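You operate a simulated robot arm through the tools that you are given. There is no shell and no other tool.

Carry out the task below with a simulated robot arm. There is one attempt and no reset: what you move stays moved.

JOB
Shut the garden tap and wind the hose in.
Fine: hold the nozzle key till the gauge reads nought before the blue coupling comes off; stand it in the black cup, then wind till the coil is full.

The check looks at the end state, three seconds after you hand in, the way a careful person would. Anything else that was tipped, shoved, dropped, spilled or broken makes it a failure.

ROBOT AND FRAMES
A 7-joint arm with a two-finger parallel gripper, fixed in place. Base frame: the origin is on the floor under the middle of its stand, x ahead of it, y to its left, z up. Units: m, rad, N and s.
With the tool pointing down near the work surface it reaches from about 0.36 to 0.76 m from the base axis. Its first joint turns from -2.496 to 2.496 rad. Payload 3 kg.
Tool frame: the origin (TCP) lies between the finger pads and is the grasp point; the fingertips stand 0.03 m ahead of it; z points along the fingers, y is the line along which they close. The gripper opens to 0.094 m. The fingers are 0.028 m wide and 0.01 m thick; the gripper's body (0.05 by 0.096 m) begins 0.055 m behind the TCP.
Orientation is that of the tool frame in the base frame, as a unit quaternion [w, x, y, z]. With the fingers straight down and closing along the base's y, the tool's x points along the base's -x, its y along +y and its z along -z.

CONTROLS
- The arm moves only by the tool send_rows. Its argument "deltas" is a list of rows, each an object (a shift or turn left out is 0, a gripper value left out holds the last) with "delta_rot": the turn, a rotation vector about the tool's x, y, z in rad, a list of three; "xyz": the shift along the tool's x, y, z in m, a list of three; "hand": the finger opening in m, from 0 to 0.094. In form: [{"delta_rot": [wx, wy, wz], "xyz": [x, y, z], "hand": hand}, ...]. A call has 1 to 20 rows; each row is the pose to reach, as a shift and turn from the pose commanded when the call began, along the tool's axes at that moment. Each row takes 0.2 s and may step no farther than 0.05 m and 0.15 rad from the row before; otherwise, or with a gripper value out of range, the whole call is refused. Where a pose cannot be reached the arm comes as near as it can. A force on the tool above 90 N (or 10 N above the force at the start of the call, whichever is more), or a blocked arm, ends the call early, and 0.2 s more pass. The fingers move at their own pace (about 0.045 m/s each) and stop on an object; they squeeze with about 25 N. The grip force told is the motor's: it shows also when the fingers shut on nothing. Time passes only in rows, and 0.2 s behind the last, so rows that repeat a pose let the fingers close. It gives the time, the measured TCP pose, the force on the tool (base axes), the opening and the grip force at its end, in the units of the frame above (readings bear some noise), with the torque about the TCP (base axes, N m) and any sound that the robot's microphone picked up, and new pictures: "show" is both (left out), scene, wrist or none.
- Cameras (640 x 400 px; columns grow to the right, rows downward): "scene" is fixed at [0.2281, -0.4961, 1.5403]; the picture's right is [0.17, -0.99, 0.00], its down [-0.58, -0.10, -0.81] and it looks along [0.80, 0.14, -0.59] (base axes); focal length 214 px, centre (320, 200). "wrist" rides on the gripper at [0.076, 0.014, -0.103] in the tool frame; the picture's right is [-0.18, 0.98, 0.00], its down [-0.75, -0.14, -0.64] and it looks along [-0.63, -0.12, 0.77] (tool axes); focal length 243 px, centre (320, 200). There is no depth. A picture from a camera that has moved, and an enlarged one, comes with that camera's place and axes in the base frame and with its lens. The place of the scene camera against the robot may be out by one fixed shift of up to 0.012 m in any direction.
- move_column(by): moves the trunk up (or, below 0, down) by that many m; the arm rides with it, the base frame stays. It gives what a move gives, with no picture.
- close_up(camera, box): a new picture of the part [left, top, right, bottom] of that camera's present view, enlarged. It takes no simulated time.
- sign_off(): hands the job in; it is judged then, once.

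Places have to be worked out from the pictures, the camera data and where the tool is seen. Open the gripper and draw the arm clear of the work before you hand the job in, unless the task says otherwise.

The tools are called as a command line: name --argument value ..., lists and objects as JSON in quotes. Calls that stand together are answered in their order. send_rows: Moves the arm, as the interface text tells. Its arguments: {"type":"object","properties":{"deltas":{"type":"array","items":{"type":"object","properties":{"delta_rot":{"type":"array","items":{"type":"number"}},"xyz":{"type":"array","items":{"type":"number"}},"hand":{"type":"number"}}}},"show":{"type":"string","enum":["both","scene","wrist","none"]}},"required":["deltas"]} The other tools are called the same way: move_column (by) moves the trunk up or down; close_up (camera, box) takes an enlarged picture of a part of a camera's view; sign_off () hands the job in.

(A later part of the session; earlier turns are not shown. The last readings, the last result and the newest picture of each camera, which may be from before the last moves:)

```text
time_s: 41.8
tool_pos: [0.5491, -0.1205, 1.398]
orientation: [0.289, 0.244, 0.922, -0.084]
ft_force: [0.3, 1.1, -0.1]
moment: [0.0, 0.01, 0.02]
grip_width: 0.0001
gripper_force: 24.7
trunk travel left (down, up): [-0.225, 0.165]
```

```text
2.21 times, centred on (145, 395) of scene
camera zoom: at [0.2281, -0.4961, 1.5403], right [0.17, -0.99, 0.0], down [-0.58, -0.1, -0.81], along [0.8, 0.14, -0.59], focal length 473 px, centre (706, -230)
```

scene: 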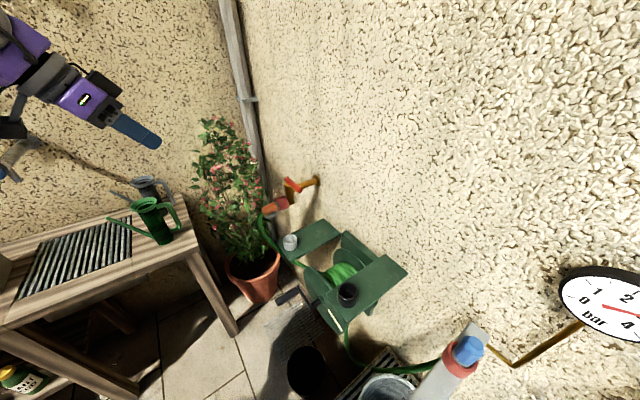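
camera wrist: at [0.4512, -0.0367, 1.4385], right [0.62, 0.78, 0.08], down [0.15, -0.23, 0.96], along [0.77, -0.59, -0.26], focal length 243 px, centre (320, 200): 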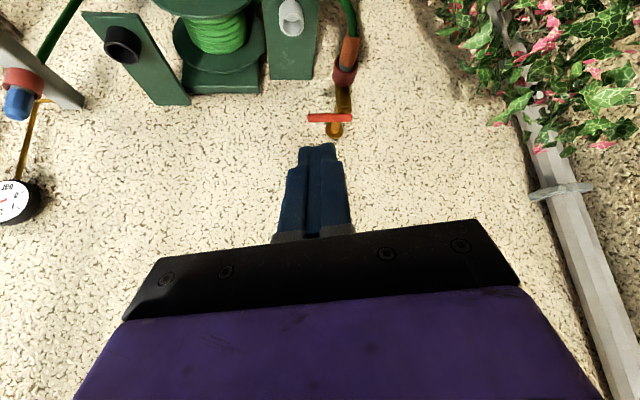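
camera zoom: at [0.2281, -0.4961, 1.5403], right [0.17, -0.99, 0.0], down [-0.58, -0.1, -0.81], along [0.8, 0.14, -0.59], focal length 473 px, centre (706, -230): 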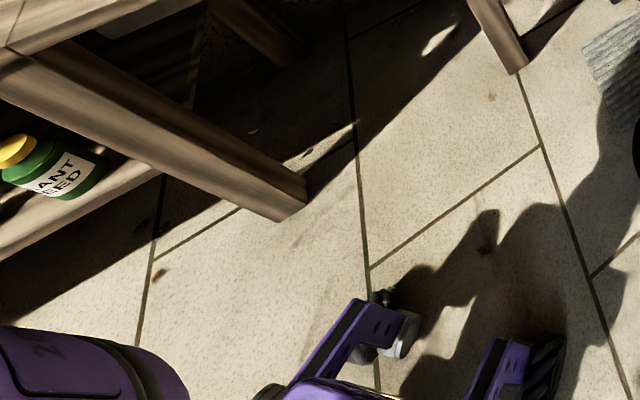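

It holds still now. I'll continue toward the bar more slowly, to a pose facing it from above with clear space around.

send_rows --deltas '[{"xyz": [0.0035, -0.0295, 0.0029], "delta_rot": [0.0222, 0.0094, 0.0379]}, {"xyz": [0.007, -0.0589, 0.0058], "delta_rot": [0.0443, 0.0187, 0.0757]}, {"xyz": [0.0106, -0.0884, 0.0088], "delta_rot": [0.0665, 0.0281, 0.1136]}, {"xyz": [0.0141, -0.1178, 0.0117], "delta_rot": [0.0887, 0.0374, 0.1515]}, {"xyz": [0.0176, -0.1473, 0.0146], "delta_rot": [0.1108, 0.0468, 0.1893]}, {"xyz": [0.0211, -0.1768, 0.0175], "delta_rot": [0.133, 0.0561, 0.2272]}, {"xyz": [0.0246, -0.2062, 0.0204], "delta_rot": [0.1552, 0.0655, 0.2651]}, {"xyz": [0.0281, -0.2357, 0.0233], "delta_rot": [0.1773, 0.0748, 0.3029]}, {"xyz": [0.0317, -0.2651, 0.0263], "delta_rot": [0.1995, 0.0842, 0.3408]}, {"xyz": [0.0352, -0.2946, 0.0292], "delta_rot": [0.2217, 0.0935, 0.3787]}, {"xyz": [0.0387, -0.324, 0.0321], "delta_rot": [0.2438, 0.1029, 0.4165]}, {"xyz": [0.0422, -0.3535, 0.035], "delta_rot": [0.266, 0.1122, 0.4544]}, {"xyz": [0.0422, -0.3535, 0.035], "delta_rot": [0.266, 0.1122, 0.4544]}]' --show "both"

```text
time_s: 44.6
tool_pos: [0.3586, -0.4175, 1.3553]
orientation: [0.214, 0.486, 0.838, -0.128]
ft_force: [1.1, -2.2, 1.3]
moment: [0.09, 0.07, -0.01]
grip_width: 0.0
gripper_force: 24.7
trunk travel left (down, up): [-0.225, 0.165]
camera wrist: at [0.3125, -0.3086, 1.407], right [0.93, 0.35, 0.08], down [0.06, -0.37, 0.93], along [0.35, -0.86, -0.36], focal length 243 px, centre (320, 200)
```

scene: 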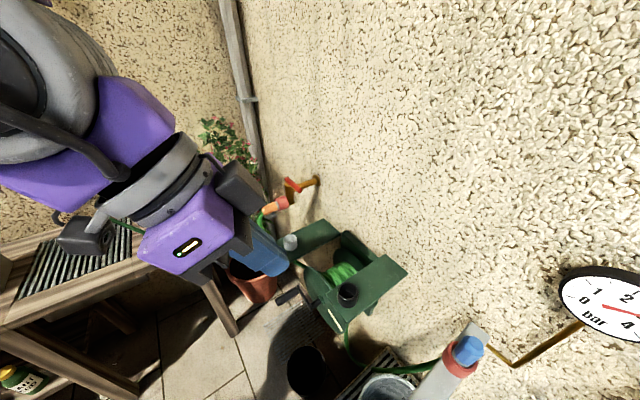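
wrist: 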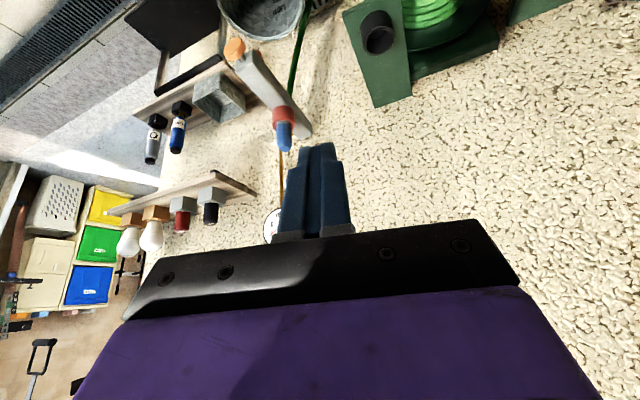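

Smooth this time. The bar, its orange key and blue coupling are in the wrist view; I'll enlarge them.

close_up --camera "wrist" --box '[190, 0, 350, 160]'

close_up --camera "wrist" --box '[340, 0, 580, 120]'

close_up --camera "wrist" --box '[40, 0, 340, 240]'

```text
2.50 times, centred on (270, 80) of wrist
camera zoom: at [0.3125, -0.3086, 1.407], right [0.93, 0.35, 0.08], down [0.06, -0.37, 0.93], along [0.35, -0.86, -0.36], focal length 606 px, centre (445, 500)
```

zoom: 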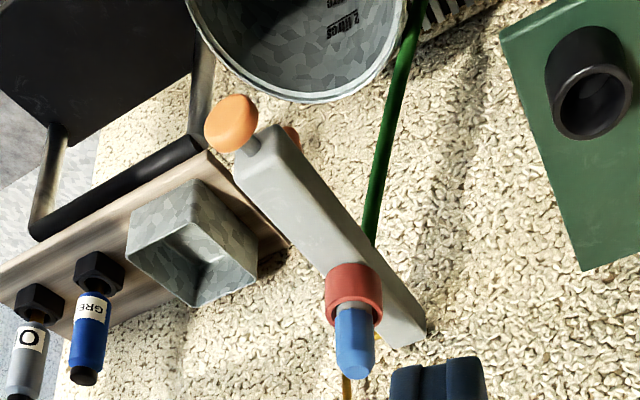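

```text
2.67 times, centred on (460, 60) of wrist
camera zoom: at [0.3125, -0.3086, 1.407], right [0.93, 0.35, 0.08], down [0.06, -0.37, 0.93], along [0.35, -0.86, -0.36], focal length 647 px, centre (-53, 573)
```

zoom: 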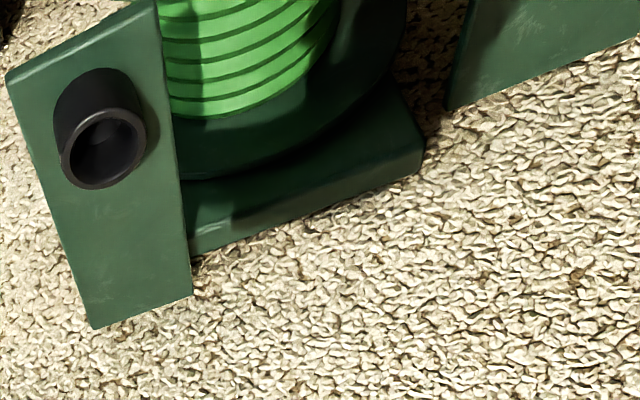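

```text
1.67 times, centred on (190, 120) of wrist
camera zoom: at [0.3125, -0.3086, 1.407], right [0.93, 0.35, 0.08], down [0.06, -0.37, 0.93], along [0.35, -0.86, -0.36], focal length 404 px, centre (537, 333)
```

zoom: 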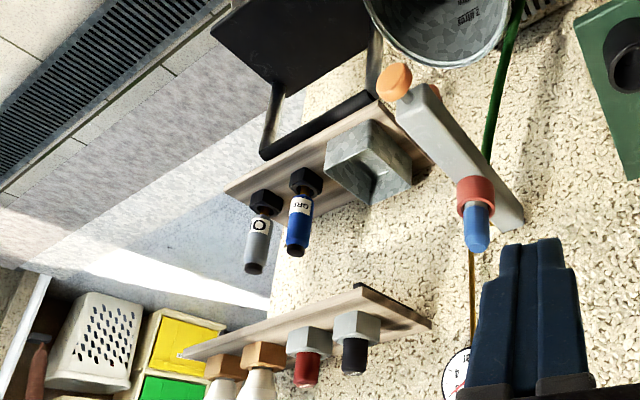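

The bar's near end carries an orange push-button on a stem, facing the robot above the bucket. I'll bring the wrist camera closer, in line with the bar, at a safe standoff.

send_rows --deltas '[{"xyz": [0.0102, -0.0171, 0.0214], "delta_rot": [-0.0179, -0.0395, -0.0201]}, {"xyz": [0.0205, -0.0343, 0.0428], "delta_rot": [-0.0358, -0.079, -0.0402]}, {"xyz": [0.0307, -0.0514, 0.0642], "delta_rot": [-0.0537, -0.1184, -0.0604]}, {"xyz": [0.0409, -0.0686, 0.0856], "delta_rot": [-0.0716, -0.1579, -0.0805]}, {"xyz": [0.0512, -0.0857, 0.107], "delta_rot": [-0.0895, -0.1974, -0.1006]}, {"xyz": [0.0614, -0.1028, 0.1283], "delta_rot": [-0.1073, -0.2369, -0.1207]}, {"xyz": [0.0716, -0.12, 0.1497], "delta_rot": [-0.1252, -0.2764, -0.1408]}, {"xyz": [0.0818, -0.1371, 0.1711], "delta_rot": [-0.1431, -0.3158, -0.161]}, {"xyz": [0.0921, -0.1543, 0.1925], "delta_rot": [-0.161, -0.3553, -0.1811]}, {"xyz": [0.1023, -0.1714, 0.2139], "delta_rot": [-0.1789, -0.3948, -0.2012]}, {"xyz": [0.1023, -0.1714, 0.2139], "delta_rot": [-0.1789, -0.3948, -0.2012]}]' --show "both"

```text
time_s: 47.0
tool_pos: [0.2151, -0.5093, 1.1165]
orientation: [0.404, 0.344, 0.831, -0.167]
ft_force: [-0.9, -2.3, -1.8]
moment: [0.1, -0.07, 0.16]
grip_width: 0.0
gripper_force: 25.2
trunk travel left (down, up): [-0.225, 0.165]
camera wrist: at [0.1339, -0.4098, 1.1195], right [0.78, 0.61, 0.14], down [-0.13, -0.07, 0.99], along [0.62, -0.79, 0.02], focal length 243 px, centre (320, 200)
```

scene: 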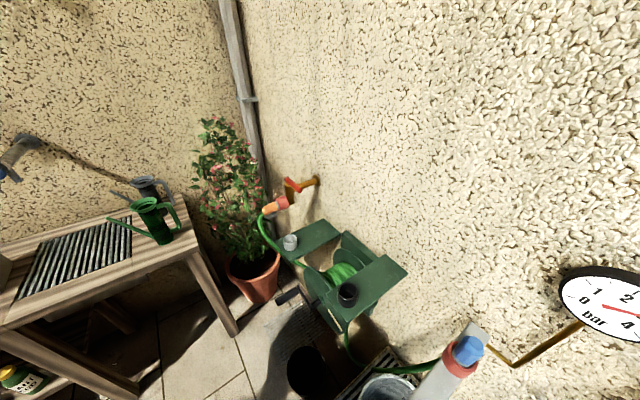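
wrist: 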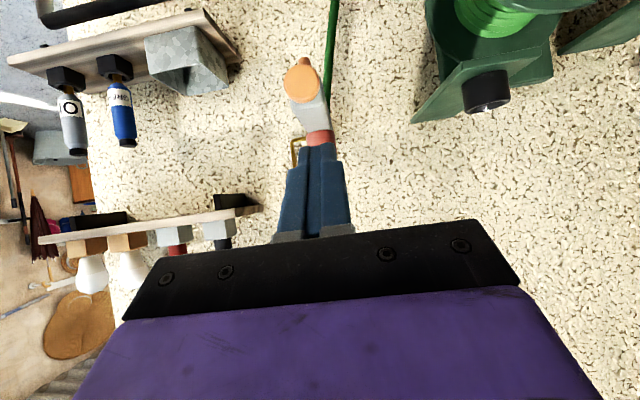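

The orange button is seen nearly face-on. I'll enlarge it to fix its position.

close_up --camera "wrist" --box '[260, 40, 360, 160]'

close_up --camera "wrist" --box '[400, 0, 640, 140]'

close_up --camera "scene" --box '[340, 370, 640, 400]'

```text
3.33 times, centred on (310, 100) of wrist
camera zoom: at [0.1339, -0.4098, 1.1195], right [0.78, 0.61, 0.14], down [-0.13, -0.07, 0.99], along [0.62, -0.79, 0.02], focal length 809 px, centre (353, 533)
```

zoom: 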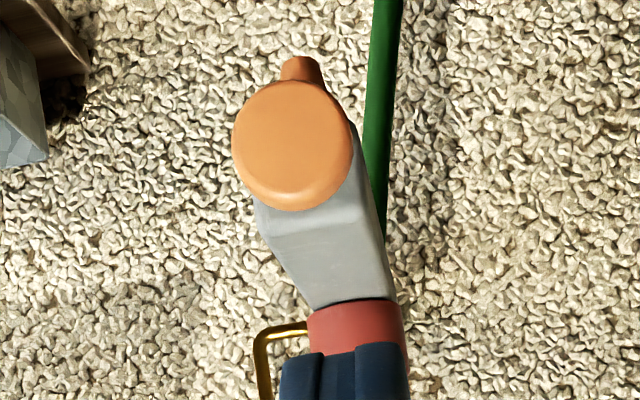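

```text
2.67 times, centred on (520, 70) of wrist
camera zoom: at [0.1339, -0.4098, 1.1195], right [0.78, 0.61, 0.14], down [-0.13, -0.07, 0.99], along [0.62, -0.79, 0.02], focal length 647 px, centre (-213, 547)
```

zoom: 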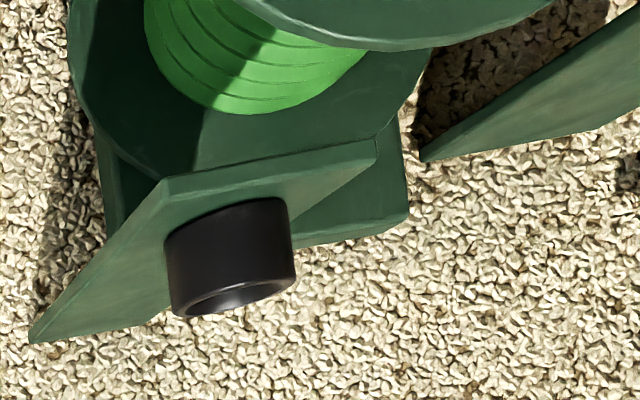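

```text
2.13 times, centred on (490, 385) of scene
camera zoom: at [0.2281, -0.4961, 1.5403], right [0.17, -0.99, 0.0], down [-0.58, -0.1, -0.81], along [0.8, 0.14, -0.59], focal length 458 px, centre (-43, -195)
```

zoom: 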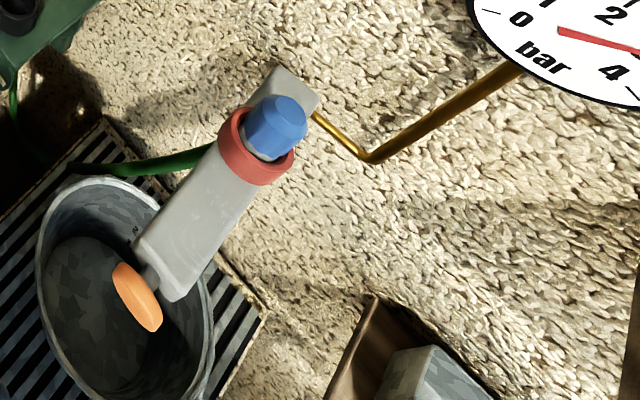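

Key centre is at about (0.306, -0.632, 0.990), radius ~0.021 m, facing along the bar; the bucket rim is far below (z≈0.76). I'll level the tool in line with it, tips about 3 cm short.

send_rows --deltas '[{"xyz": [0.0077, -0.0038, 0.0248], "delta_rot": [0, -0.0917, 0]}, {"xyz": [0.0153, -0.0075, 0.0496], "delta_rot": [0, -0.1833, 0]}, {"xyz": [0.023, -0.0113, 0.0745], "delta_rot": [0, -0.275, 0]}, {"xyz": [0.0306, -0.015, 0.0993], "delta_rot": [0, -0.3667, 0]}, {"xyz": [0.0383, -0.0188, 0.1241], "delta_rot": [0, -0.4583, 0]}, {"xyz": [0.0459, -0.0225, 0.1489], "delta_rot": [0, -0.55, 0]}, {"xyz": [0.0459, -0.0225, 0.1489], "delta_rot": [0, -0.55, 0]}, {"xyz": [0.0459, -0.0225, 0.1489], "delta_rot": [0, -0.55, 0]}]' --show "both"

```text
time_s: 48.8
tool_pos: [0.2643, -0.601, 0.9817]
orientation: [0.612, 0.288, 0.692, -0.25]
ft_force: [0.3, 0.4, 0.0]
moment: [-0.03, -0.03, 0.01]
grip_width: 0.0
gripper_force: 24.8
trunk travel left (down, up): [-0.225, 0.165]
camera wrist: at [0.195, -0.5114, 0.9191], right [0.71, 0.68, 0.19], down [-0.49, 0.28, 0.83], along [0.51, -0.68, 0.53], focal length 243 px, centre (320, 200)
```

scene: 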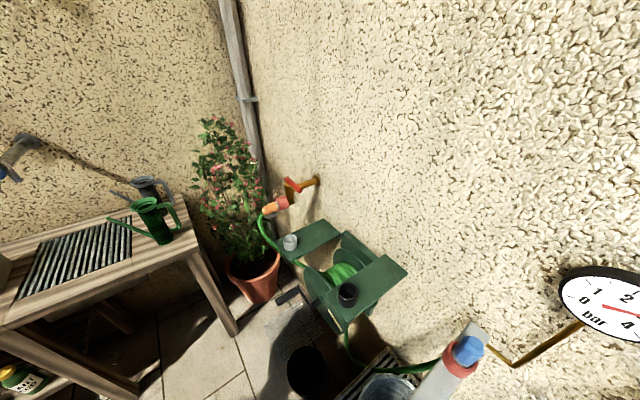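
wrist: 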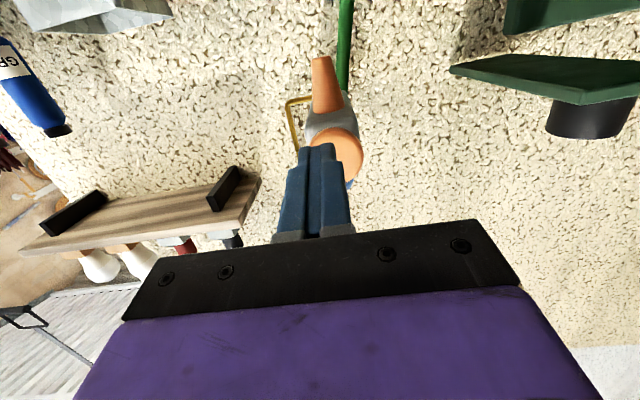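

Tips are about 2 cm short, the key lies ~8 mm to the tool's +y and ~1 cm higher. I'll correct and come up to near-contact.

send_rows --deltas '[{"xyz": [-0.005, 0.004, 0.0]}, {"xyz": [-0.01, 0.0076, 0.004]}, {"xyz": [-0.01, 0.0076, 0.009]}, {"xyz": [-0.01, 0.0076, 0.013]}, {"xyz": [-0.01, 0.0076, 0.016]}, {"xyz": [-0.01, 0.0076, 0.016]}]' --show "both"

```text
time_s: 50.2
tool_pos: [0.2813, -0.6133, 0.988]
orientation: [0.612, 0.291, 0.693, -0.248]
ft_force: [-0.6, 0.1, -0.3]
moment: [-0.01, -0.04, -0.01]
grip_width: 0.0
gripper_force: 24.9
trunk travel left (down, up): [-0.225, 0.165]
camera wrist: at [0.2123, -0.5236, 0.9254], right [0.71, 0.68, 0.19], down [-0.49, 0.27, 0.83], along [0.51, -0.68, 0.53], focal length 243 px, centre (320, 200)
```

scene: 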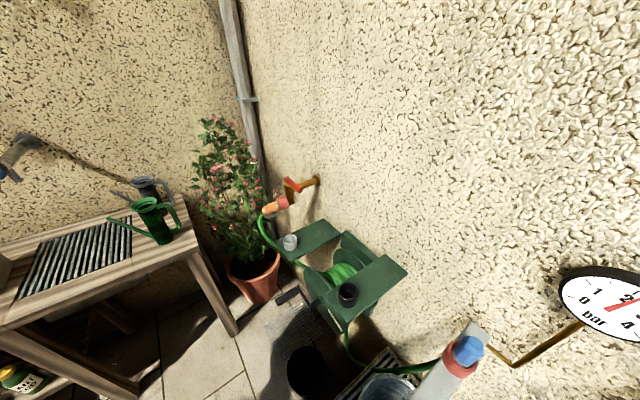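
wrist: 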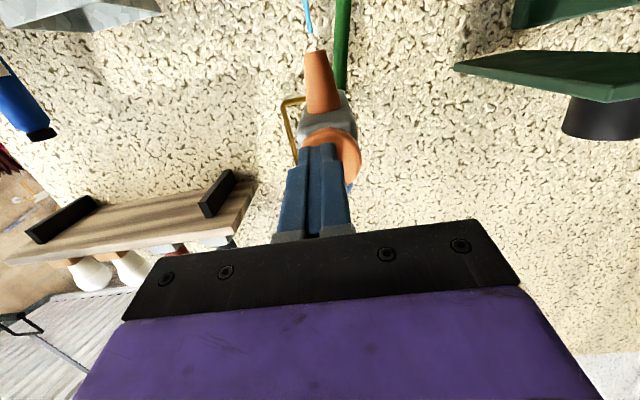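

Water runs from the orange nozzle into the bucket and the gauge needle is falling — this is the right key, pressed with hardly any force. I'll hold here and watch the gauge.

send_rows --deltas '[{"xyz": [0, 0, 0.001]}, {"xyz": [0, 0, 0.002]}, {"xyz": [0, 0, 0.002]}, {"xyz": [0, 0, 0.002]}, {"xyz": [0, 0, 0.002]}, {"xyz": [0, 0, 0.002]}, {"xyz": [0, 0, 0.002]}, {"xyz": [0, 0, 0.002]}, {"xyz": [0, 0, 0.002]}, {"xyz": [0, 0, 0.002]}]' --show "scene"

close_up --camera "scene" --box '[540, 240, 640, 360]'

```text
time_s: 52.4
tool_pos: [0.2817, -0.6163, 0.9871]
orientation: [0.61, 0.292, 0.694, -0.247]
ft_force: [-1.8, 2.7, -0.9]
moment: [-0.02, 0.01, 0.01]
grip_width: 0.0
gripper_force: 24.6
trunk travel left (down, up): [-0.225, 0.165]
```

scene: 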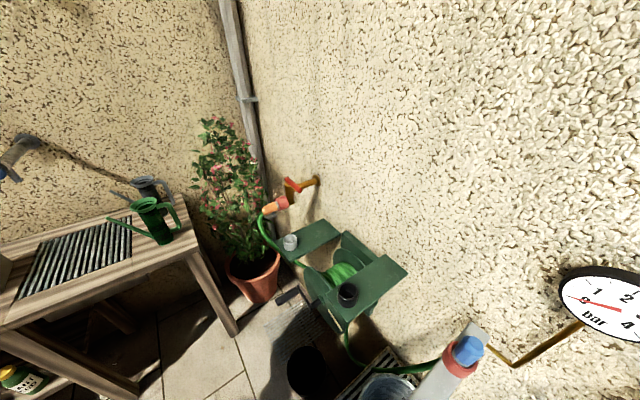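

```text
3.33 times, centred on (590, 300) of scene
camera zoom: at [0.2281, -0.4961, 1.5403], right [0.17, -0.99, 0.0], down [-0.58, -0.1, -0.81], along [0.8, 0.14, -0.59], focal length 715 px, centre (-580, -133)
```

zoom: 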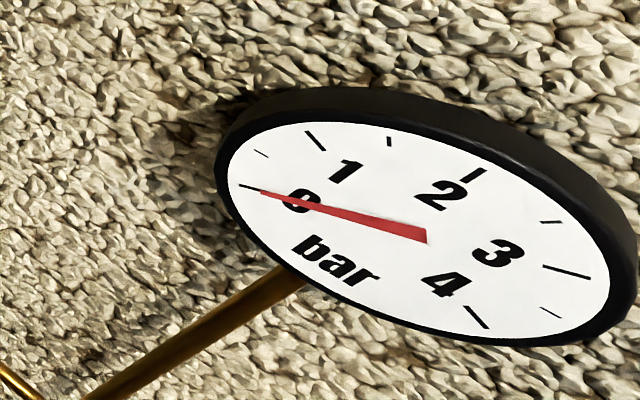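

The gauge reads 0. I'll hold a second more, then ease off and check it stays at nought.

send_rows --deltas '[{"xyz": [0, 0, 0]}, {"xyz": [0, 0, 0]}, {"xyz": [0, 0, 0]}, {"xyz": [0, 0, 0]}, {"xyz": [0, 0, -0.01]}, {"xyz": [0, 0, -0.03]}, {"xyz": [0, 0, -0.06]}, {"xyz": [-0.01, 0, -0.09]}, {"xyz": [-0.04, 0, -0.12]}, {"xyz": [-0.08, 0, -0.14]}, {"xyz": [-0.08, 0, -0.14]}]' --show "both"

close_up --camera "scene" --box '[540, 240, 640, 360]'

```text
time_s: 54.8
tool_pos: [0.1888, -0.5249, 1.0867]
orientation: [0.611, 0.291, 0.693, -0.248]
ft_force: [0.1, 0.4, -0.4]
moment: [-0.03, -0.02, -0.01]
grip_width: 0.0
gripper_force: 24.4
trunk travel left (down, up): [-0.225, 0.165]
camera wrist: at [0.12, -0.4347, 1.0233], right [0.71, 0.68, 0.2], down [-0.49, 0.27, 0.83], along [0.51, -0.68, 0.52], focal length 243 px, centre (320, 200)
```

scene: 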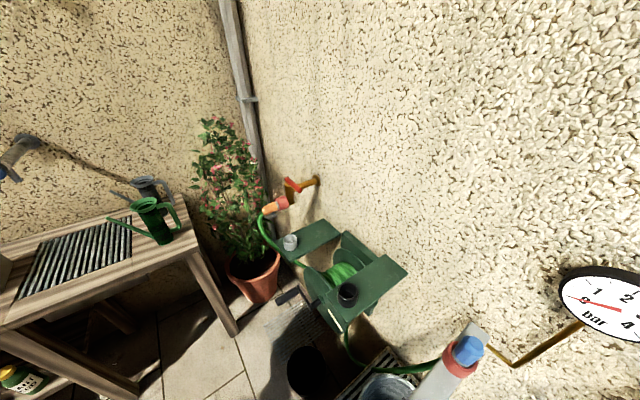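
wrist: 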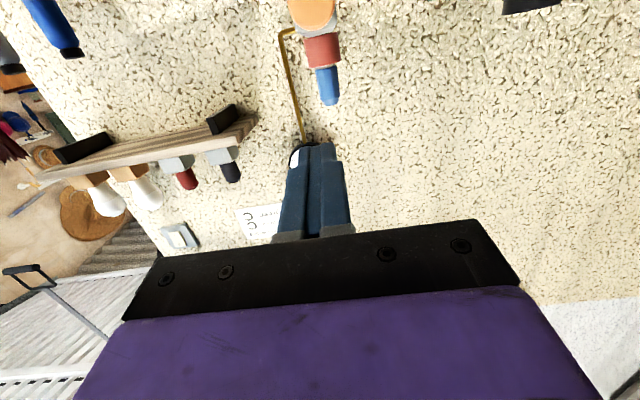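

```text
3.33 times, centred on (590, 300) of scene
camera zoom: at [0.2281, -0.4961, 1.5403], right [0.17, -0.99, 0.0], down [-0.58, -0.1, -0.81], along [0.8, 0.14, -0.59], focal length 715 px, centre (-580, -133)
```

zoom: 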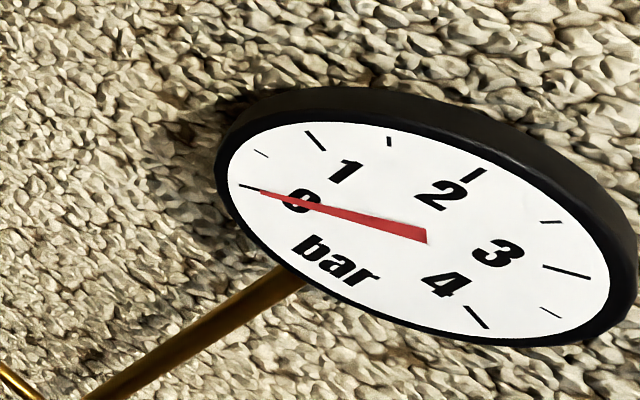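

The gauge stays at 0 after release, so the tap really is shut. There is a white notice on the wall near the gauge; I'll read it and look at the coupling.

close_up --camera "wrist" --box '[220, 180, 320, 250]'

close_up --camera "wrist" --box '[260, 0, 380, 120]'

close_up --camera "wrist" --box '[140, 200, 260, 260]'

```text
5.71 times, centred on (270, 215) of wrist
camera zoom: at [0.12, -0.4347, 1.0233], right [0.71, 0.68, 0.2], down [-0.49, 0.27, 0.83], along [0.51, -0.68, 0.52], focal length 1386 px, centre (606, 114)
```

zoom: 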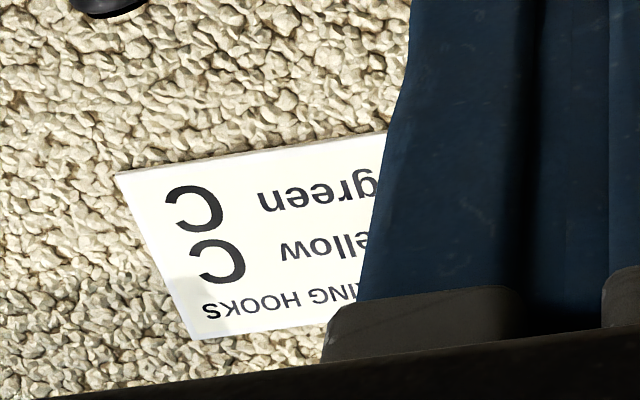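

```text
3.33 times, centred on (320, 60) of wrist
camera zoom: at [0.12, -0.4347, 1.0233], right [0.71, 0.68, 0.2], down [-0.49, 0.27, 0.83], along [0.51, -0.68, 0.52], focal length 809 px, centre (320, 667)
```

zoom: 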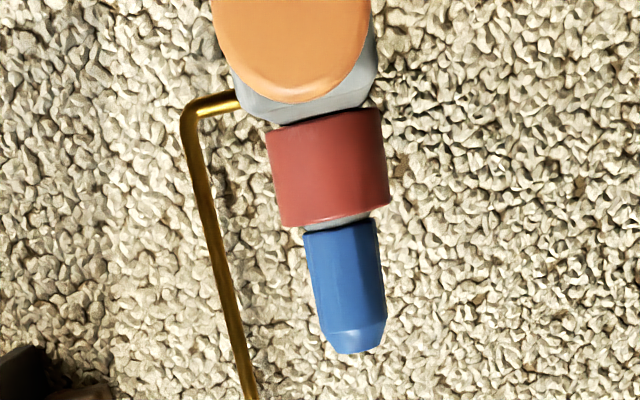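

```text
5.33 times, centred on (200, 230) of wrist
camera zoom: at [0.12, -0.4347, 1.0233], right [0.71, 0.68, 0.2], down [-0.49, 0.27, 0.83], along [0.51, -0.68, 0.52], focal length 1294 px, centre (960, 40)
```

zoom: 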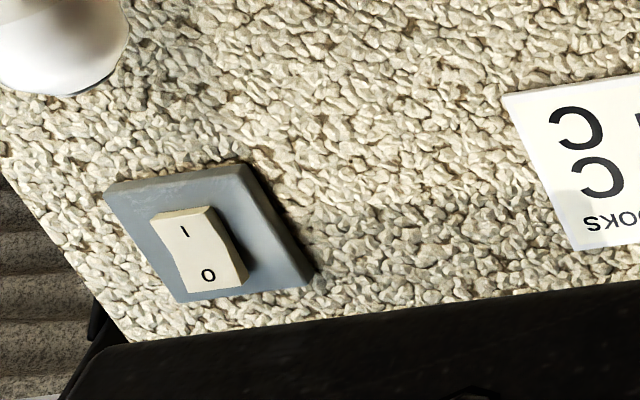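

The blue coupling's axis is at about (0.416, -0.740) with its blue part from z≈1.047 to 1.107 (Ø≈36 mm), standing upright in the red collar. I'll open the gripper and move to a standoff 12 cm behind it, tilted to pass over the bar.

send_rows --deltas '[{"xyz": [-0.0109, 0.0044, 0.0257], "delta_rot": [0.0316, 0.0545, 0.01], "hand": 0.07}, {"xyz": [-0.0218, 0.0088, 0.0514], "delta_rot": [0.0632, 0.1091, 0.0199], "hand": 0.07}, {"xyz": [-0.0327, 0.0132, 0.0771], "delta_rot": [0.0947, 0.1636, 0.0299], "hand": 0.07}, {"xyz": [-0.0436, 0.0176, 0.1028], "delta_rot": [0.1263, 0.2182, 0.0399], "hand": 0.07}, {"xyz": [-0.0544, 0.0219, 0.1285], "delta_rot": [0.1579, 0.2727, 0.0498], "hand": 0.07}, {"xyz": [-0.0653, 0.0263, 0.1542], "delta_rot": [0.1895, 0.3272, 0.0598], "hand": 0.07}, {"xyz": [-0.0762, 0.0307, 0.1799], "delta_rot": [0.221, 0.3818, 0.0697], "hand": 0.07}, {"xyz": [-0.0871, 0.0351, 0.2056], "delta_rot": [0.2526, 0.4363, 0.0797], "hand": 0.07}, {"xyz": [-0.0871, 0.0351, 0.2056], "delta_rot": [0.2526, 0.4363, 0.0797], "hand": 0.07}]' --show "both"

```text
time_s: 56.8
tool_pos: [0.37, -0.6559, 1.1472]
orientation: [0.416, 0.439, 0.76, -0.239]
ft_force: [0.8, 0.2, 0.5]
moment: [-0.02, 0.0, 0.0]
grip_width: 0.0697
gripper_force: 0.0
trunk travel left (down, up): [-0.225, 0.165]
camera wrist: at [0.3174, -0.5381, 1.138], right [0.9, 0.4, 0.16], down [-0.19, 0.04, 0.98], along [0.39, -0.91, 0.12], focal length 243 px, centre (320, 200)
```

scene: 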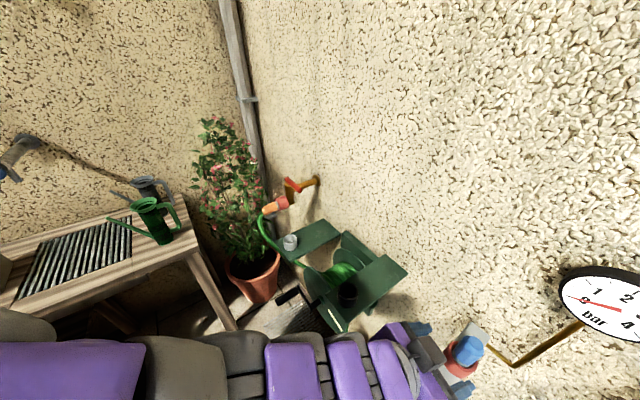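
wrist: 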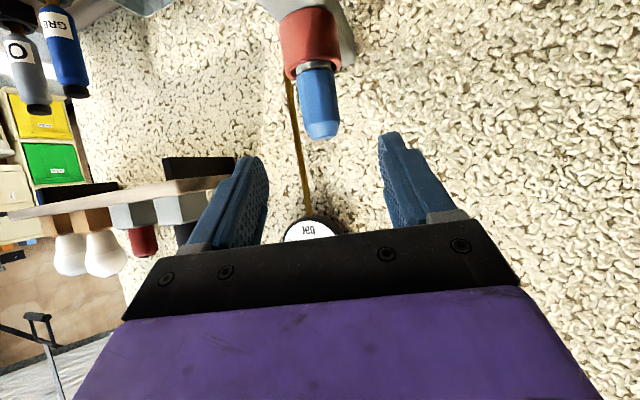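

Coupling is nicely centred between the open fingers; its axis refines to (0.416, -0.739), z 1.05–1.10. I'll advance along the tool axis so the fingers straddle it.

send_rows --deltas '[{"xyz": [0.0012, -0.0003, 0.02]}, {"xyz": [0.0023, -0.0006, 0.04]}, {"xyz": [0.0035, -0.0009, 0.06]}, {"xyz": [0.0047, -0.0011, 0.08]}, {"xyz": [0.0058, -0.0014, 0.1]}, {"xyz": [0.007, -0.0017, 0.1173]}, {"xyz": [0.007, -0.0017, 0.1173]}]' --show "both"

```text
time_s: 58.4
tool_pos: [0.4143, -0.739, 1.0781]
orientation: [0.415, 0.439, 0.761, -0.238]
ft_force: [0.3, 0.7, -0.1]
moment: [0.02, 0.01, -0.01]
grip_width: 0.0703
gripper_force: 0.1
trunk travel left (down, up): [-0.225, 0.165]
camera wrist: at [0.3612, -0.621, 1.0685], right [0.9, 0.41, 0.16], down [-0.19, 0.04, 0.98], along [0.39, -0.91, 0.12], focal length 243 px, centre (320, 200)
```

scene: 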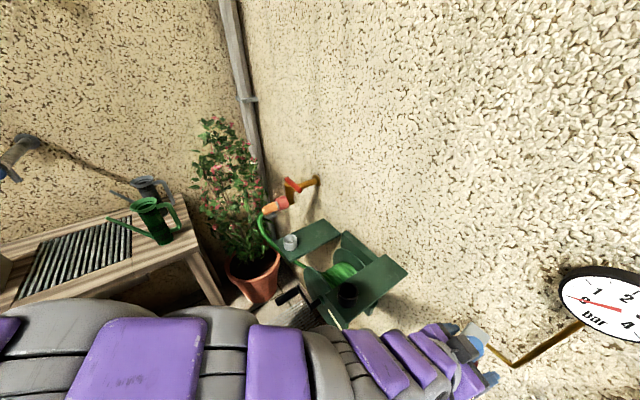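
wrist: 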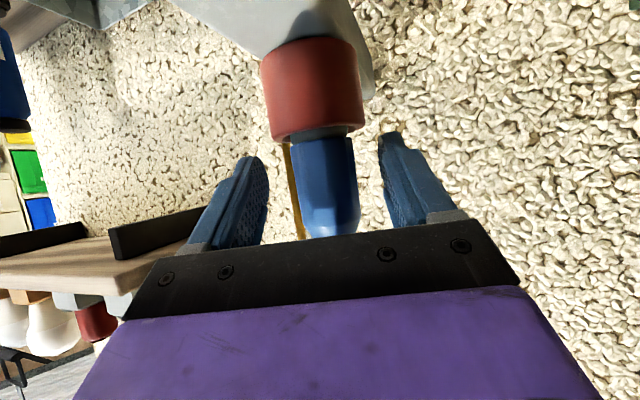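

The coupling is between the fingers, ~3 mm right of centre. I'll centre on it and close the grip.

send_rows --deltas '[{"xyz": [0, 0.003, 0], "hand": 0.06}, {"xyz": [0, 0.003, 0], "hand": 0.045}, {"xyz": [0, 0.003, 0], "hand": 0.03}, {"xyz": [0, 0.003, 0], "hand": 0.025}, {"xyz": [0, 0.003, 0], "hand": 0.025}]' --show "wrist"

```text
time_s: 59.6
tool_pos: [0.4156, -0.7384, 1.0782]
orientation: [0.415, 0.439, 0.76, -0.239]
ft_force: [-0.5, 2.2, 5.4]
moment: [0.06, 0.01, -0.03]
grip_width: 0.0362
gripper_force: 25.3
trunk travel left (down, up): [-0.225, 0.165]
camera wrist: at [0.3635, -0.6195, 1.0681], right [0.9, 0.41, 0.16], down [-0.19, 0.04, 0.98], along [0.39, -0.91, 0.12], focal length 243 px, centre (320, 200)
```

wrist: 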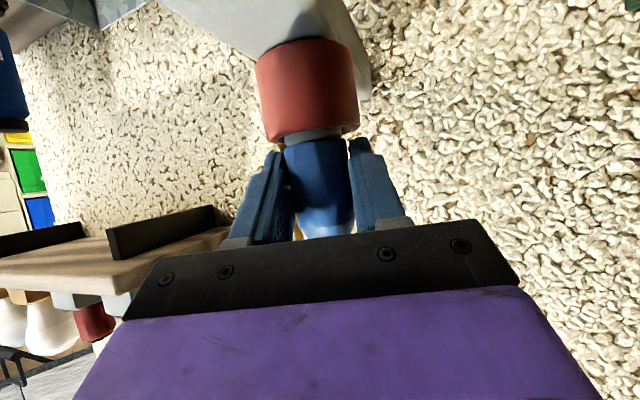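

Gripped at 36 mm. I'll lift straight up by 1 cm gently and see whether it comes free.

send_rows --deltas '[{"xyz": [-0.0025, 0, -0.0016]}, {"xyz": [-0.0051, 0, -0.0032]}, {"xyz": [-0.0084, 0, -0.0054]}, {"xyz": [-0.0084, 0, -0.0054]}]' --show "wrist"

```text
time_s: 60.6
tool_pos: [0.4161, -0.7369, 1.0865]
orientation: [0.415, 0.439, 0.76, -0.239]
ft_force: [-0.2, 0.8, -0.8]
moment: [0.03, 0.01, 0.02]
grip_width: 0.036
gripper_force: 24.8
trunk travel left (down, up): [-0.225, 0.165]
camera wrist: at [0.3641, -0.6194, 1.0775], right [0.9, 0.41, 0.16], down [-0.19, 0.04, 0.98], along [0.39, -0.91, 0.12], focal length 243 px, centre (320, 200)
```

wrist: 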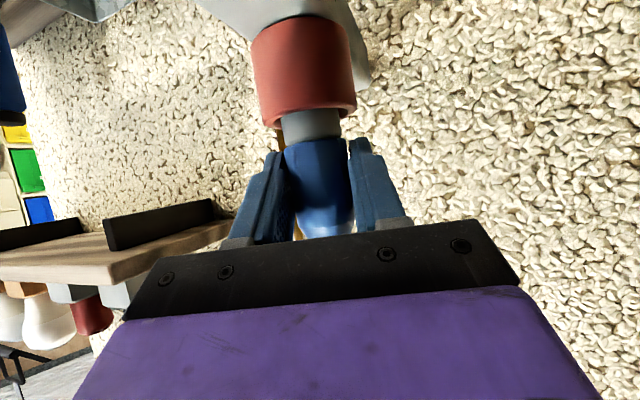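

It slides up freely with almost no force, exposing its grey spigot. I'll continue lifting straight up 10 cm.

send_rows --deltas '[{"xyz": [-0.0126, 0, -0.0081]}, {"xyz": [-0.0253, 0, -0.0162]}, {"xyz": [-0.0379, 0, -0.0243]}, {"xyz": [-0.0505, 0, -0.0324]}, {"xyz": [-0.0631, 0, -0.0405]}, {"xyz": [-0.0758, 0, -0.0486]}, {"xyz": [-0.0884, 0, -0.0567]}, {"xyz": [-0.0884, 0, -0.0567]}]' --show "both"

close_up --camera "wrist" --box '[220, 40, 420, 240]'

close_up --camera "scene" --box '[400, 260, 560, 390]'

```text
time_s: 62.4
tool_pos: [0.4174, -0.7381, 1.1907]
orientation: [0.414, 0.439, 0.761, -0.239]
ft_force: [0.2, -0.6, -0.6]
moment: [0.01, 0.03, 0.0]
grip_width: 0.0364
gripper_force: 24.6
trunk travel left (down, up): [-0.225, 0.165]
camera wrist: at [0.3652, -0.6196, 1.1815], right [0.9, 0.41, 0.15], down [-0.19, 0.04, 0.98], along [0.39, -0.91, 0.12], focal length 243 px, centre (320, 200)
```

scene: 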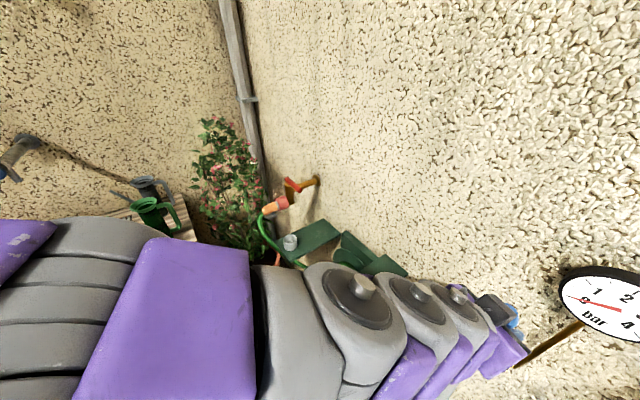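
wrist: 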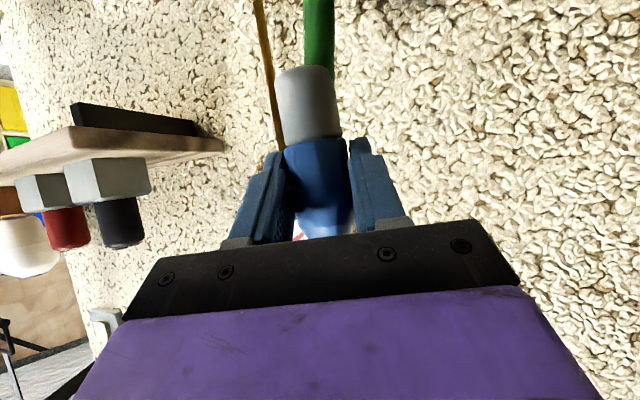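

```text
2.00 times, centred on (320, 140) of wrist
camera zoom: at [0.3652, -0.6196, 1.1815], right [0.9, 0.41, 0.15], down [-0.19, 0.04, 0.98], along [0.39, -0.91, 0.12], focal length 485 px, centre (320, 320)
```

zoom: 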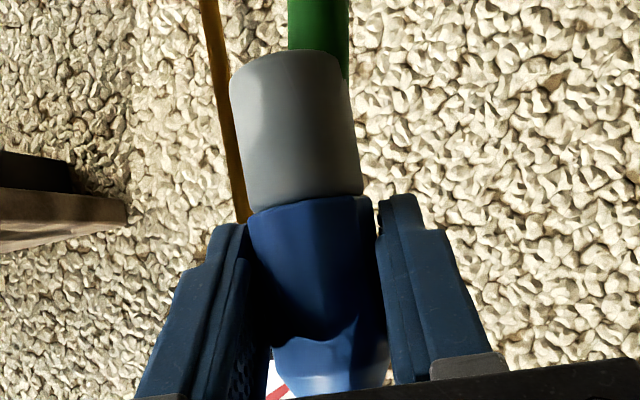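

```text
3.08 times, centred on (480, 325) of scene
camera zoom: at [0.2281, -0.4961, 1.5403], right [0.17, -0.99, 0.0], down [-0.58, -0.1, -0.81], along [0.8, 0.14, -0.59], focal length 660 px, centre (-172, -185)
```

zoom: 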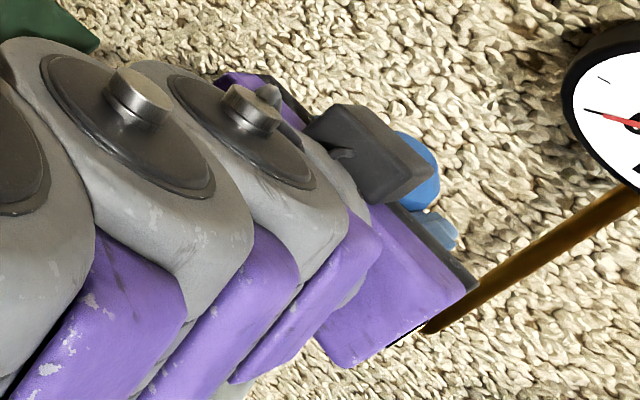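

The coupling is off and held with its grey spigot (and hose) below, bottom about 6 cm under the TCP; no drips or snags visible. The black cup's rim centre triangulates to (0.5285, -0.5235, 1.021). I'll carry the coupling upright to above it.

send_rows --deltas '[{"xyz": [0.0141, 0.0254, -0.0103], "delta_rot": [-0.0275, 0, -0.0177]}, {"xyz": [0.0281, 0.0509, -0.0207], "delta_rot": [-0.0551, 0, -0.0354]}, {"xyz": [0.0422, 0.0763, -0.031], "delta_rot": [-0.0826, 0, -0.0531]}, {"xyz": [0.0563, 0.1018, -0.0413], "delta_rot": [-0.1102, 0, -0.0708]}, {"xyz": [0.0703, 0.1272, -0.0516], "delta_rot": [-0.1377, 0, -0.0884]}, {"xyz": [0.0844, 0.1526, -0.062], "delta_rot": [-0.1652, 0, -0.1061]}, {"xyz": [0.0984, 0.1781, -0.0723], "delta_rot": [-0.1928, 0, -0.1238]}, {"xyz": [0.1125, 0.2035, -0.0826], "delta_rot": [-0.2203, 0, -0.1415]}, {"xyz": [0.1125, 0.2035, -0.0826], "delta_rot": [-0.2203, 0, -0.1415]}]' --show "both"

close_up --camera "wrist" --box '[200, 0, 440, 200]'

close_up --camera "scene" --box '[270, 200, 430, 330]'

```text
time_s: 64.4
tool_pos: [0.5286, -0.522, 1.1423]
orientation: [0.44, 0.336, 0.812, -0.182]
ft_force: [0.7, 0.1, -0.4]
moment: [0.02, 0.0, 0.01]
grip_width: 0.0364
gripper_force: 24.9
trunk travel left (down, up): [-0.225, 0.165]
camera wrist: at [0.4478, -0.4209, 1.1341], right [0.77, 0.62, 0.15], down [-0.19, -0.01, 0.98], along [0.61, -0.78, 0.11], focal length 243 px, centre (320, 200)
```

scene: 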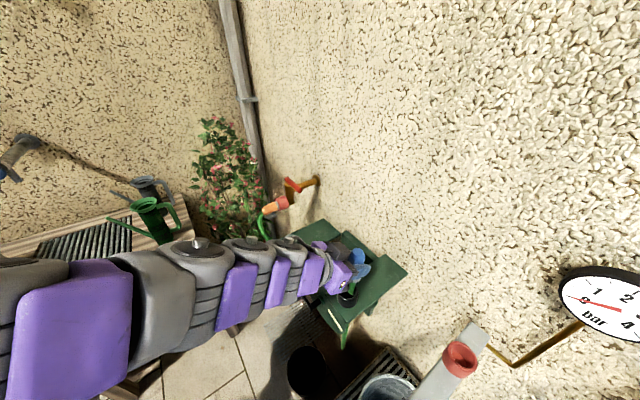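
wrist: 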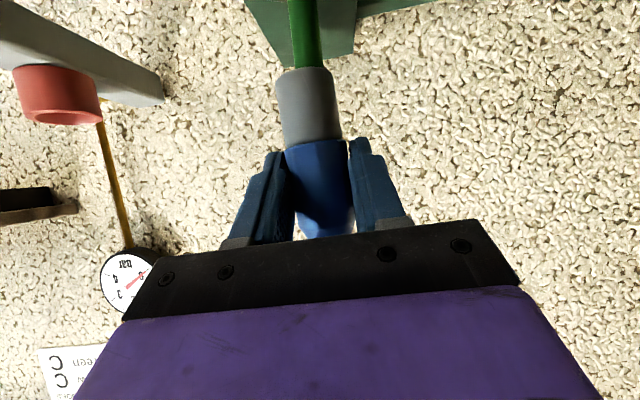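

```text
2.00 times, centred on (320, 100) of wrist
camera zoom: at [0.4478, -0.4209, 1.1341], right [0.77, 0.62, 0.15], down [-0.19, -0.01, 0.98], along [0.61, -0.78, 0.11], focal length 485 px, centre (320, 400)
```

zoom: 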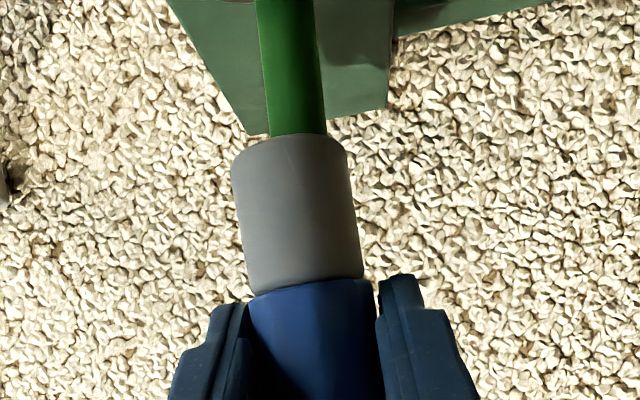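

```text
3.08 times, centred on (350, 265) of scene
camera zoom: at [0.2281, -0.4961, 1.5403], right [0.17, -0.99, 0.0], down [-0.58, -0.1, -0.81], along [0.8, 0.14, -0.59], focal length 660 px, centre (228, 0)
```

zoom: 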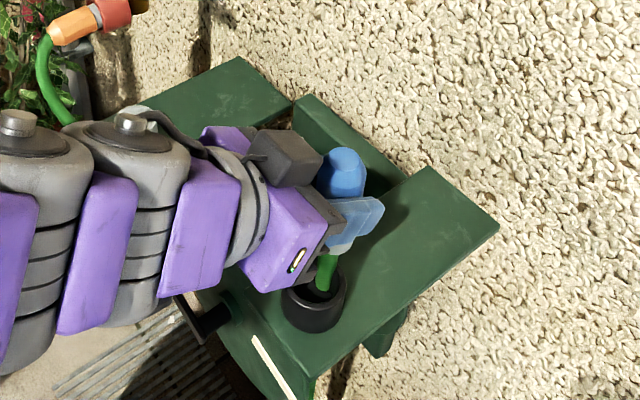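

The coupling hangs upright directly above the cup in both views. I'll lower it to bring the spigot's end just to the rim and check alignment.

send_rows --deltas '[{"xyz": [0.012, -0.0005, 0.0085]}, {"xyz": [0.0245, -0.001, 0.0168]}, {"xyz": [0.0365, -0.001, 0.0246]}, {"xyz": [0.0455, -0.001, 0.0305]}, {"xyz": [0.0455, -0.001, 0.0305]}]' --show "wrist"

close_up --camera "scene" --box '[310, 230, 390, 310]'

```text
time_s: 65.6
tool_pos: [0.5414, -0.524, 1.1166]
orientation: [0.43, 0.341, 0.816, -0.182]
ft_force: [-0.4, 0.8, -0.3]
moment: [-0.02, 0.01, 0.05]
grip_width: 0.0364
gripper_force: 25.4
out of reach, approached as far as the arm can: row 1, 2, 3, 4, 5
trunk travel left (down, up): [-0.225, 0.165]
camera wrist: at [0.4611, -0.4235, 1.1115], right [0.78, 0.61, 0.15], down [-0.17, -0.02, 0.99], along [0.61, -0.79, 0.09], focal length 243 px, centre (320, 200)
```

wrist: 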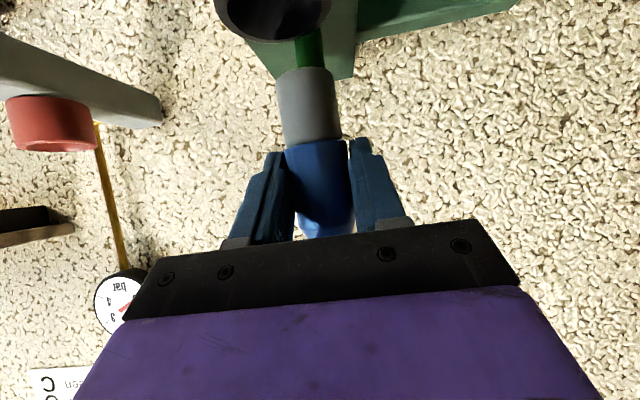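

```text
5.00 times, centred on (350, 270) of scene
camera zoom: at [0.2281, -0.4961, 1.5403], right [0.17, -0.99, 0.0], down [-0.58, -0.1, -0.81], along [0.8, 0.14, -0.59], focal length 1072 px, centre (170, -150)
```

zoom: 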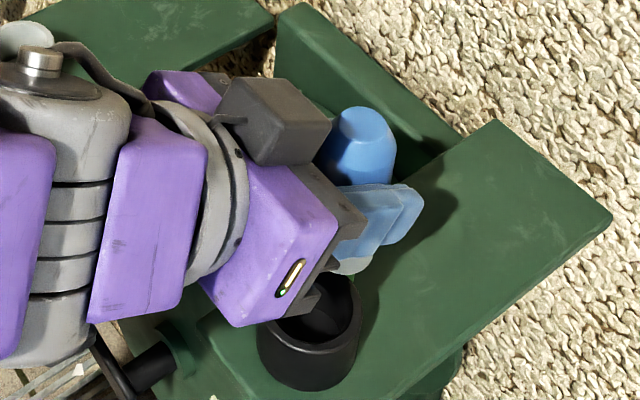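

That descent is beyond the arm's fold limit at this trunk height. I'll return to directly above the cup and instead lower the trunk, which keeps the arm's posture.

send_rows --deltas '[{"xyz": [-0.006, -0.0029, -0.0079], "delta_rot": [-0.002, -0.01, -0.001]}, {"xyz": [-0.0121, -0.0059, -0.0159], "delta_rot": [-0.004, -0.02, -0.002]}, {"xyz": [-0.0181, -0.0088, -0.0238], "delta_rot": [-0.005, -0.029, -0.0035]}, {"xyz": [-0.0181, -0.0088, -0.0238], "delta_rot": [-0.005, -0.029, -0.0035]}]' --show "none"

```text
time_s: 66.6
tool_pos: [0.5337, -0.5265, 1.1544]
orientation: [0.449, 0.332, 0.808, -0.186]
ft_force: [1.1, 0.3, -0.3]
moment: [0.0, 0.01, -0.01]
grip_width: 0.0361
gripper_force: 25.1
out of reach, approached as far as the arm can: row 1, 2, 3, 4
trunk travel left (down, up): [-0.225, 0.165]
```

The TCP is now about 5 mm beyond the cup axis at z 1.154. I'll lower the trunk 5 cm and then correct the horizontal position.

move_column --by -0.05

send_rows --deltas '[{"xyz": [0, 0, 0]}]' --show "wrist"

```text
time_s: 67.5
tool_pos: [0.5337, -0.5266, 1.1048]
orientation: [0.45, 0.332, 0.808, -0.186]
ft_force: [0.3, 0.3, -0.4]
moment: [0.03, -0.02, 0.0]
grip_width: 0.0362
gripper_force: 25.1
trunk travel left (down, up): [-0.175, 0.215]
```

```text
time_s: 67.9
tool_pos: [0.5334, -0.526, 1.1052]
orientation: [0.45, 0.332, 0.808, -0.186]
ft_force: [-0.2, 0.1, -0.3]
moment: [-0.01, 0.01, -0.01]
grip_width: 0.0359
gripper_force: 24.6
trunk travel left (down, up): [-0.175, 0.215]
camera wrist: at [0.4524, -0.4258, 1.0943], right [0.76, 0.63, 0.15], down [-0.2, 0.01, 0.98], along [0.61, -0.78, 0.13], focal length 243 px, centre (320, 200)
```

wrist: 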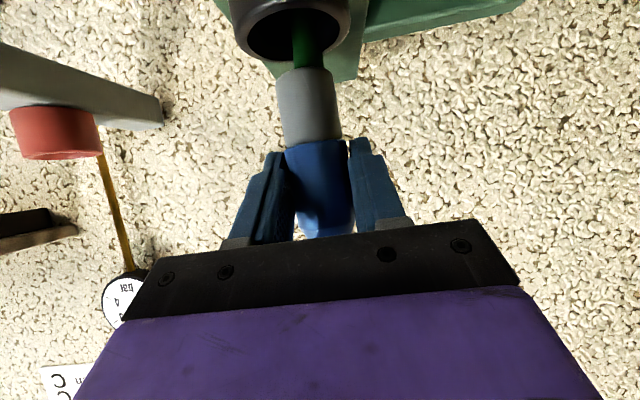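

The cup rim is now visible just below the spigot; projecting the coupling's axis down gives (294, 19) px, matching the rim's centre. I'll enlarge to confirm.

close_up --camera "wrist" --box '[220, 0, 380, 100]'

close_up --camera "scene" --box '[310, 230, 390, 310]'

```text
4.00 times, centred on (300, 50) of wrist
camera zoom: at [0.4524, -0.4258, 1.0943], right [0.76, 0.63, 0.15], down [-0.2, 0.01, 0.98], along [0.61, -0.78, 0.13], focal length 970 px, centre (400, 800)
```

zoom: 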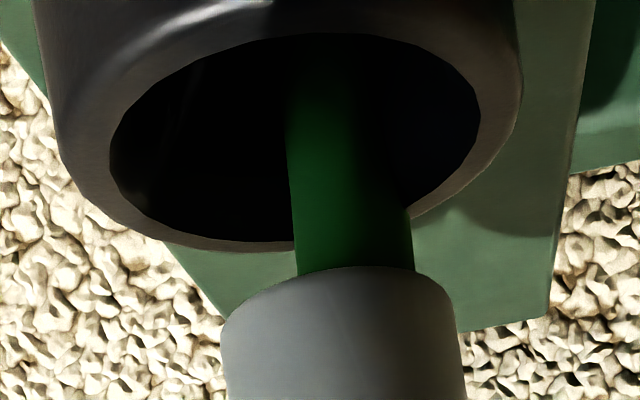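

```text
5.00 times, centred on (350, 270) of scene
camera zoom: at [0.2281, -0.4961, 1.5403], right [0.17, -0.99, 0.0], down [-0.58, -0.1, -0.81], along [0.8, 0.14, -0.59], focal length 1072 px, centre (170, -150)
```

zoom: 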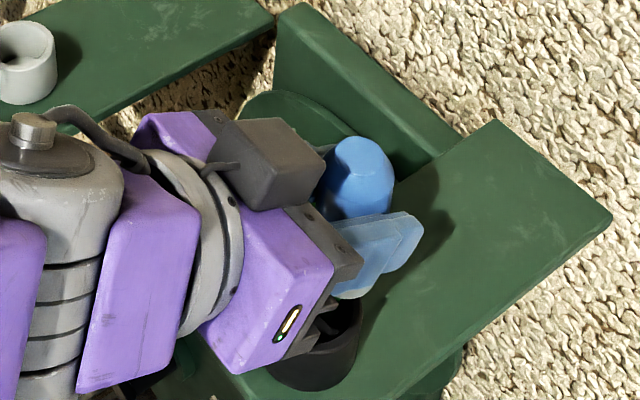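

The ellipse geometry puts the rim at z≈1.031, centred ~5 mm nearer the robot and 2 mm to the right of the coupling axis, with ~6 mm clearance. I'll make that small correction and lower the trunk 3 cm so the spigot enters the cup.

send_rows --deltas '[{"xyz": [0.0026, -0.002, -0.0042]}, {"xyz": [0.0026, -0.002, -0.0042]}]' --show "none"

move_column --by -0.015

close_up --camera "wrist" --box '[220, 0, 380, 100]'

```text
time_s: 68.5
tool_pos: [0.5306, -0.5245, 1.1065]
orientation: [0.447, 0.333, 0.809, -0.186]
ft_force: [-0.3, -0.1, -0.5]
moment: [0.01, 0.01, 0.02]
grip_width: 0.0362
gripper_force: 24.7
trunk travel left (down, up): [-0.175, 0.215]
```

```text
time_s: 69.1
tool_pos: [0.5288, -0.5231, 1.0925]
orientation: [0.449, 0.333, 0.808, -0.187]
ft_force: [-0.2, -2.5, 17.3]
moment: [-0.25, -0.25, -0.03]
grip_width: 0.0362
gripper_force: 24.8
trunk travel left (down, up): [-0.16, 0.23]
```

```text
4.00 times, centred on (300, 50) of wrist
camera zoom: at [0.447, -0.423, 1.0818], right [0.76, 0.63, 0.15], down [-0.2, 0.01, 0.98], along [0.61, -0.78, 0.13], focal length 970 px, centre (400, 800)
```

zoom: 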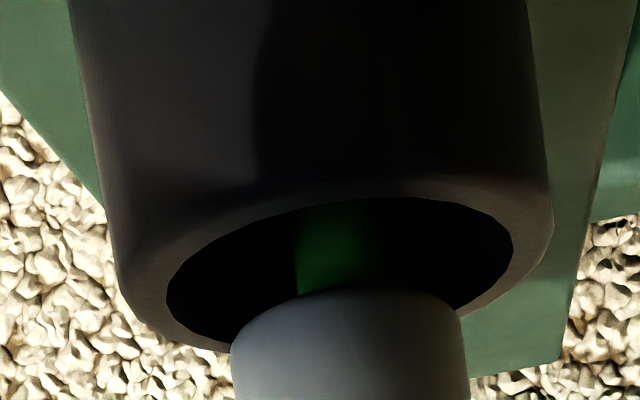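

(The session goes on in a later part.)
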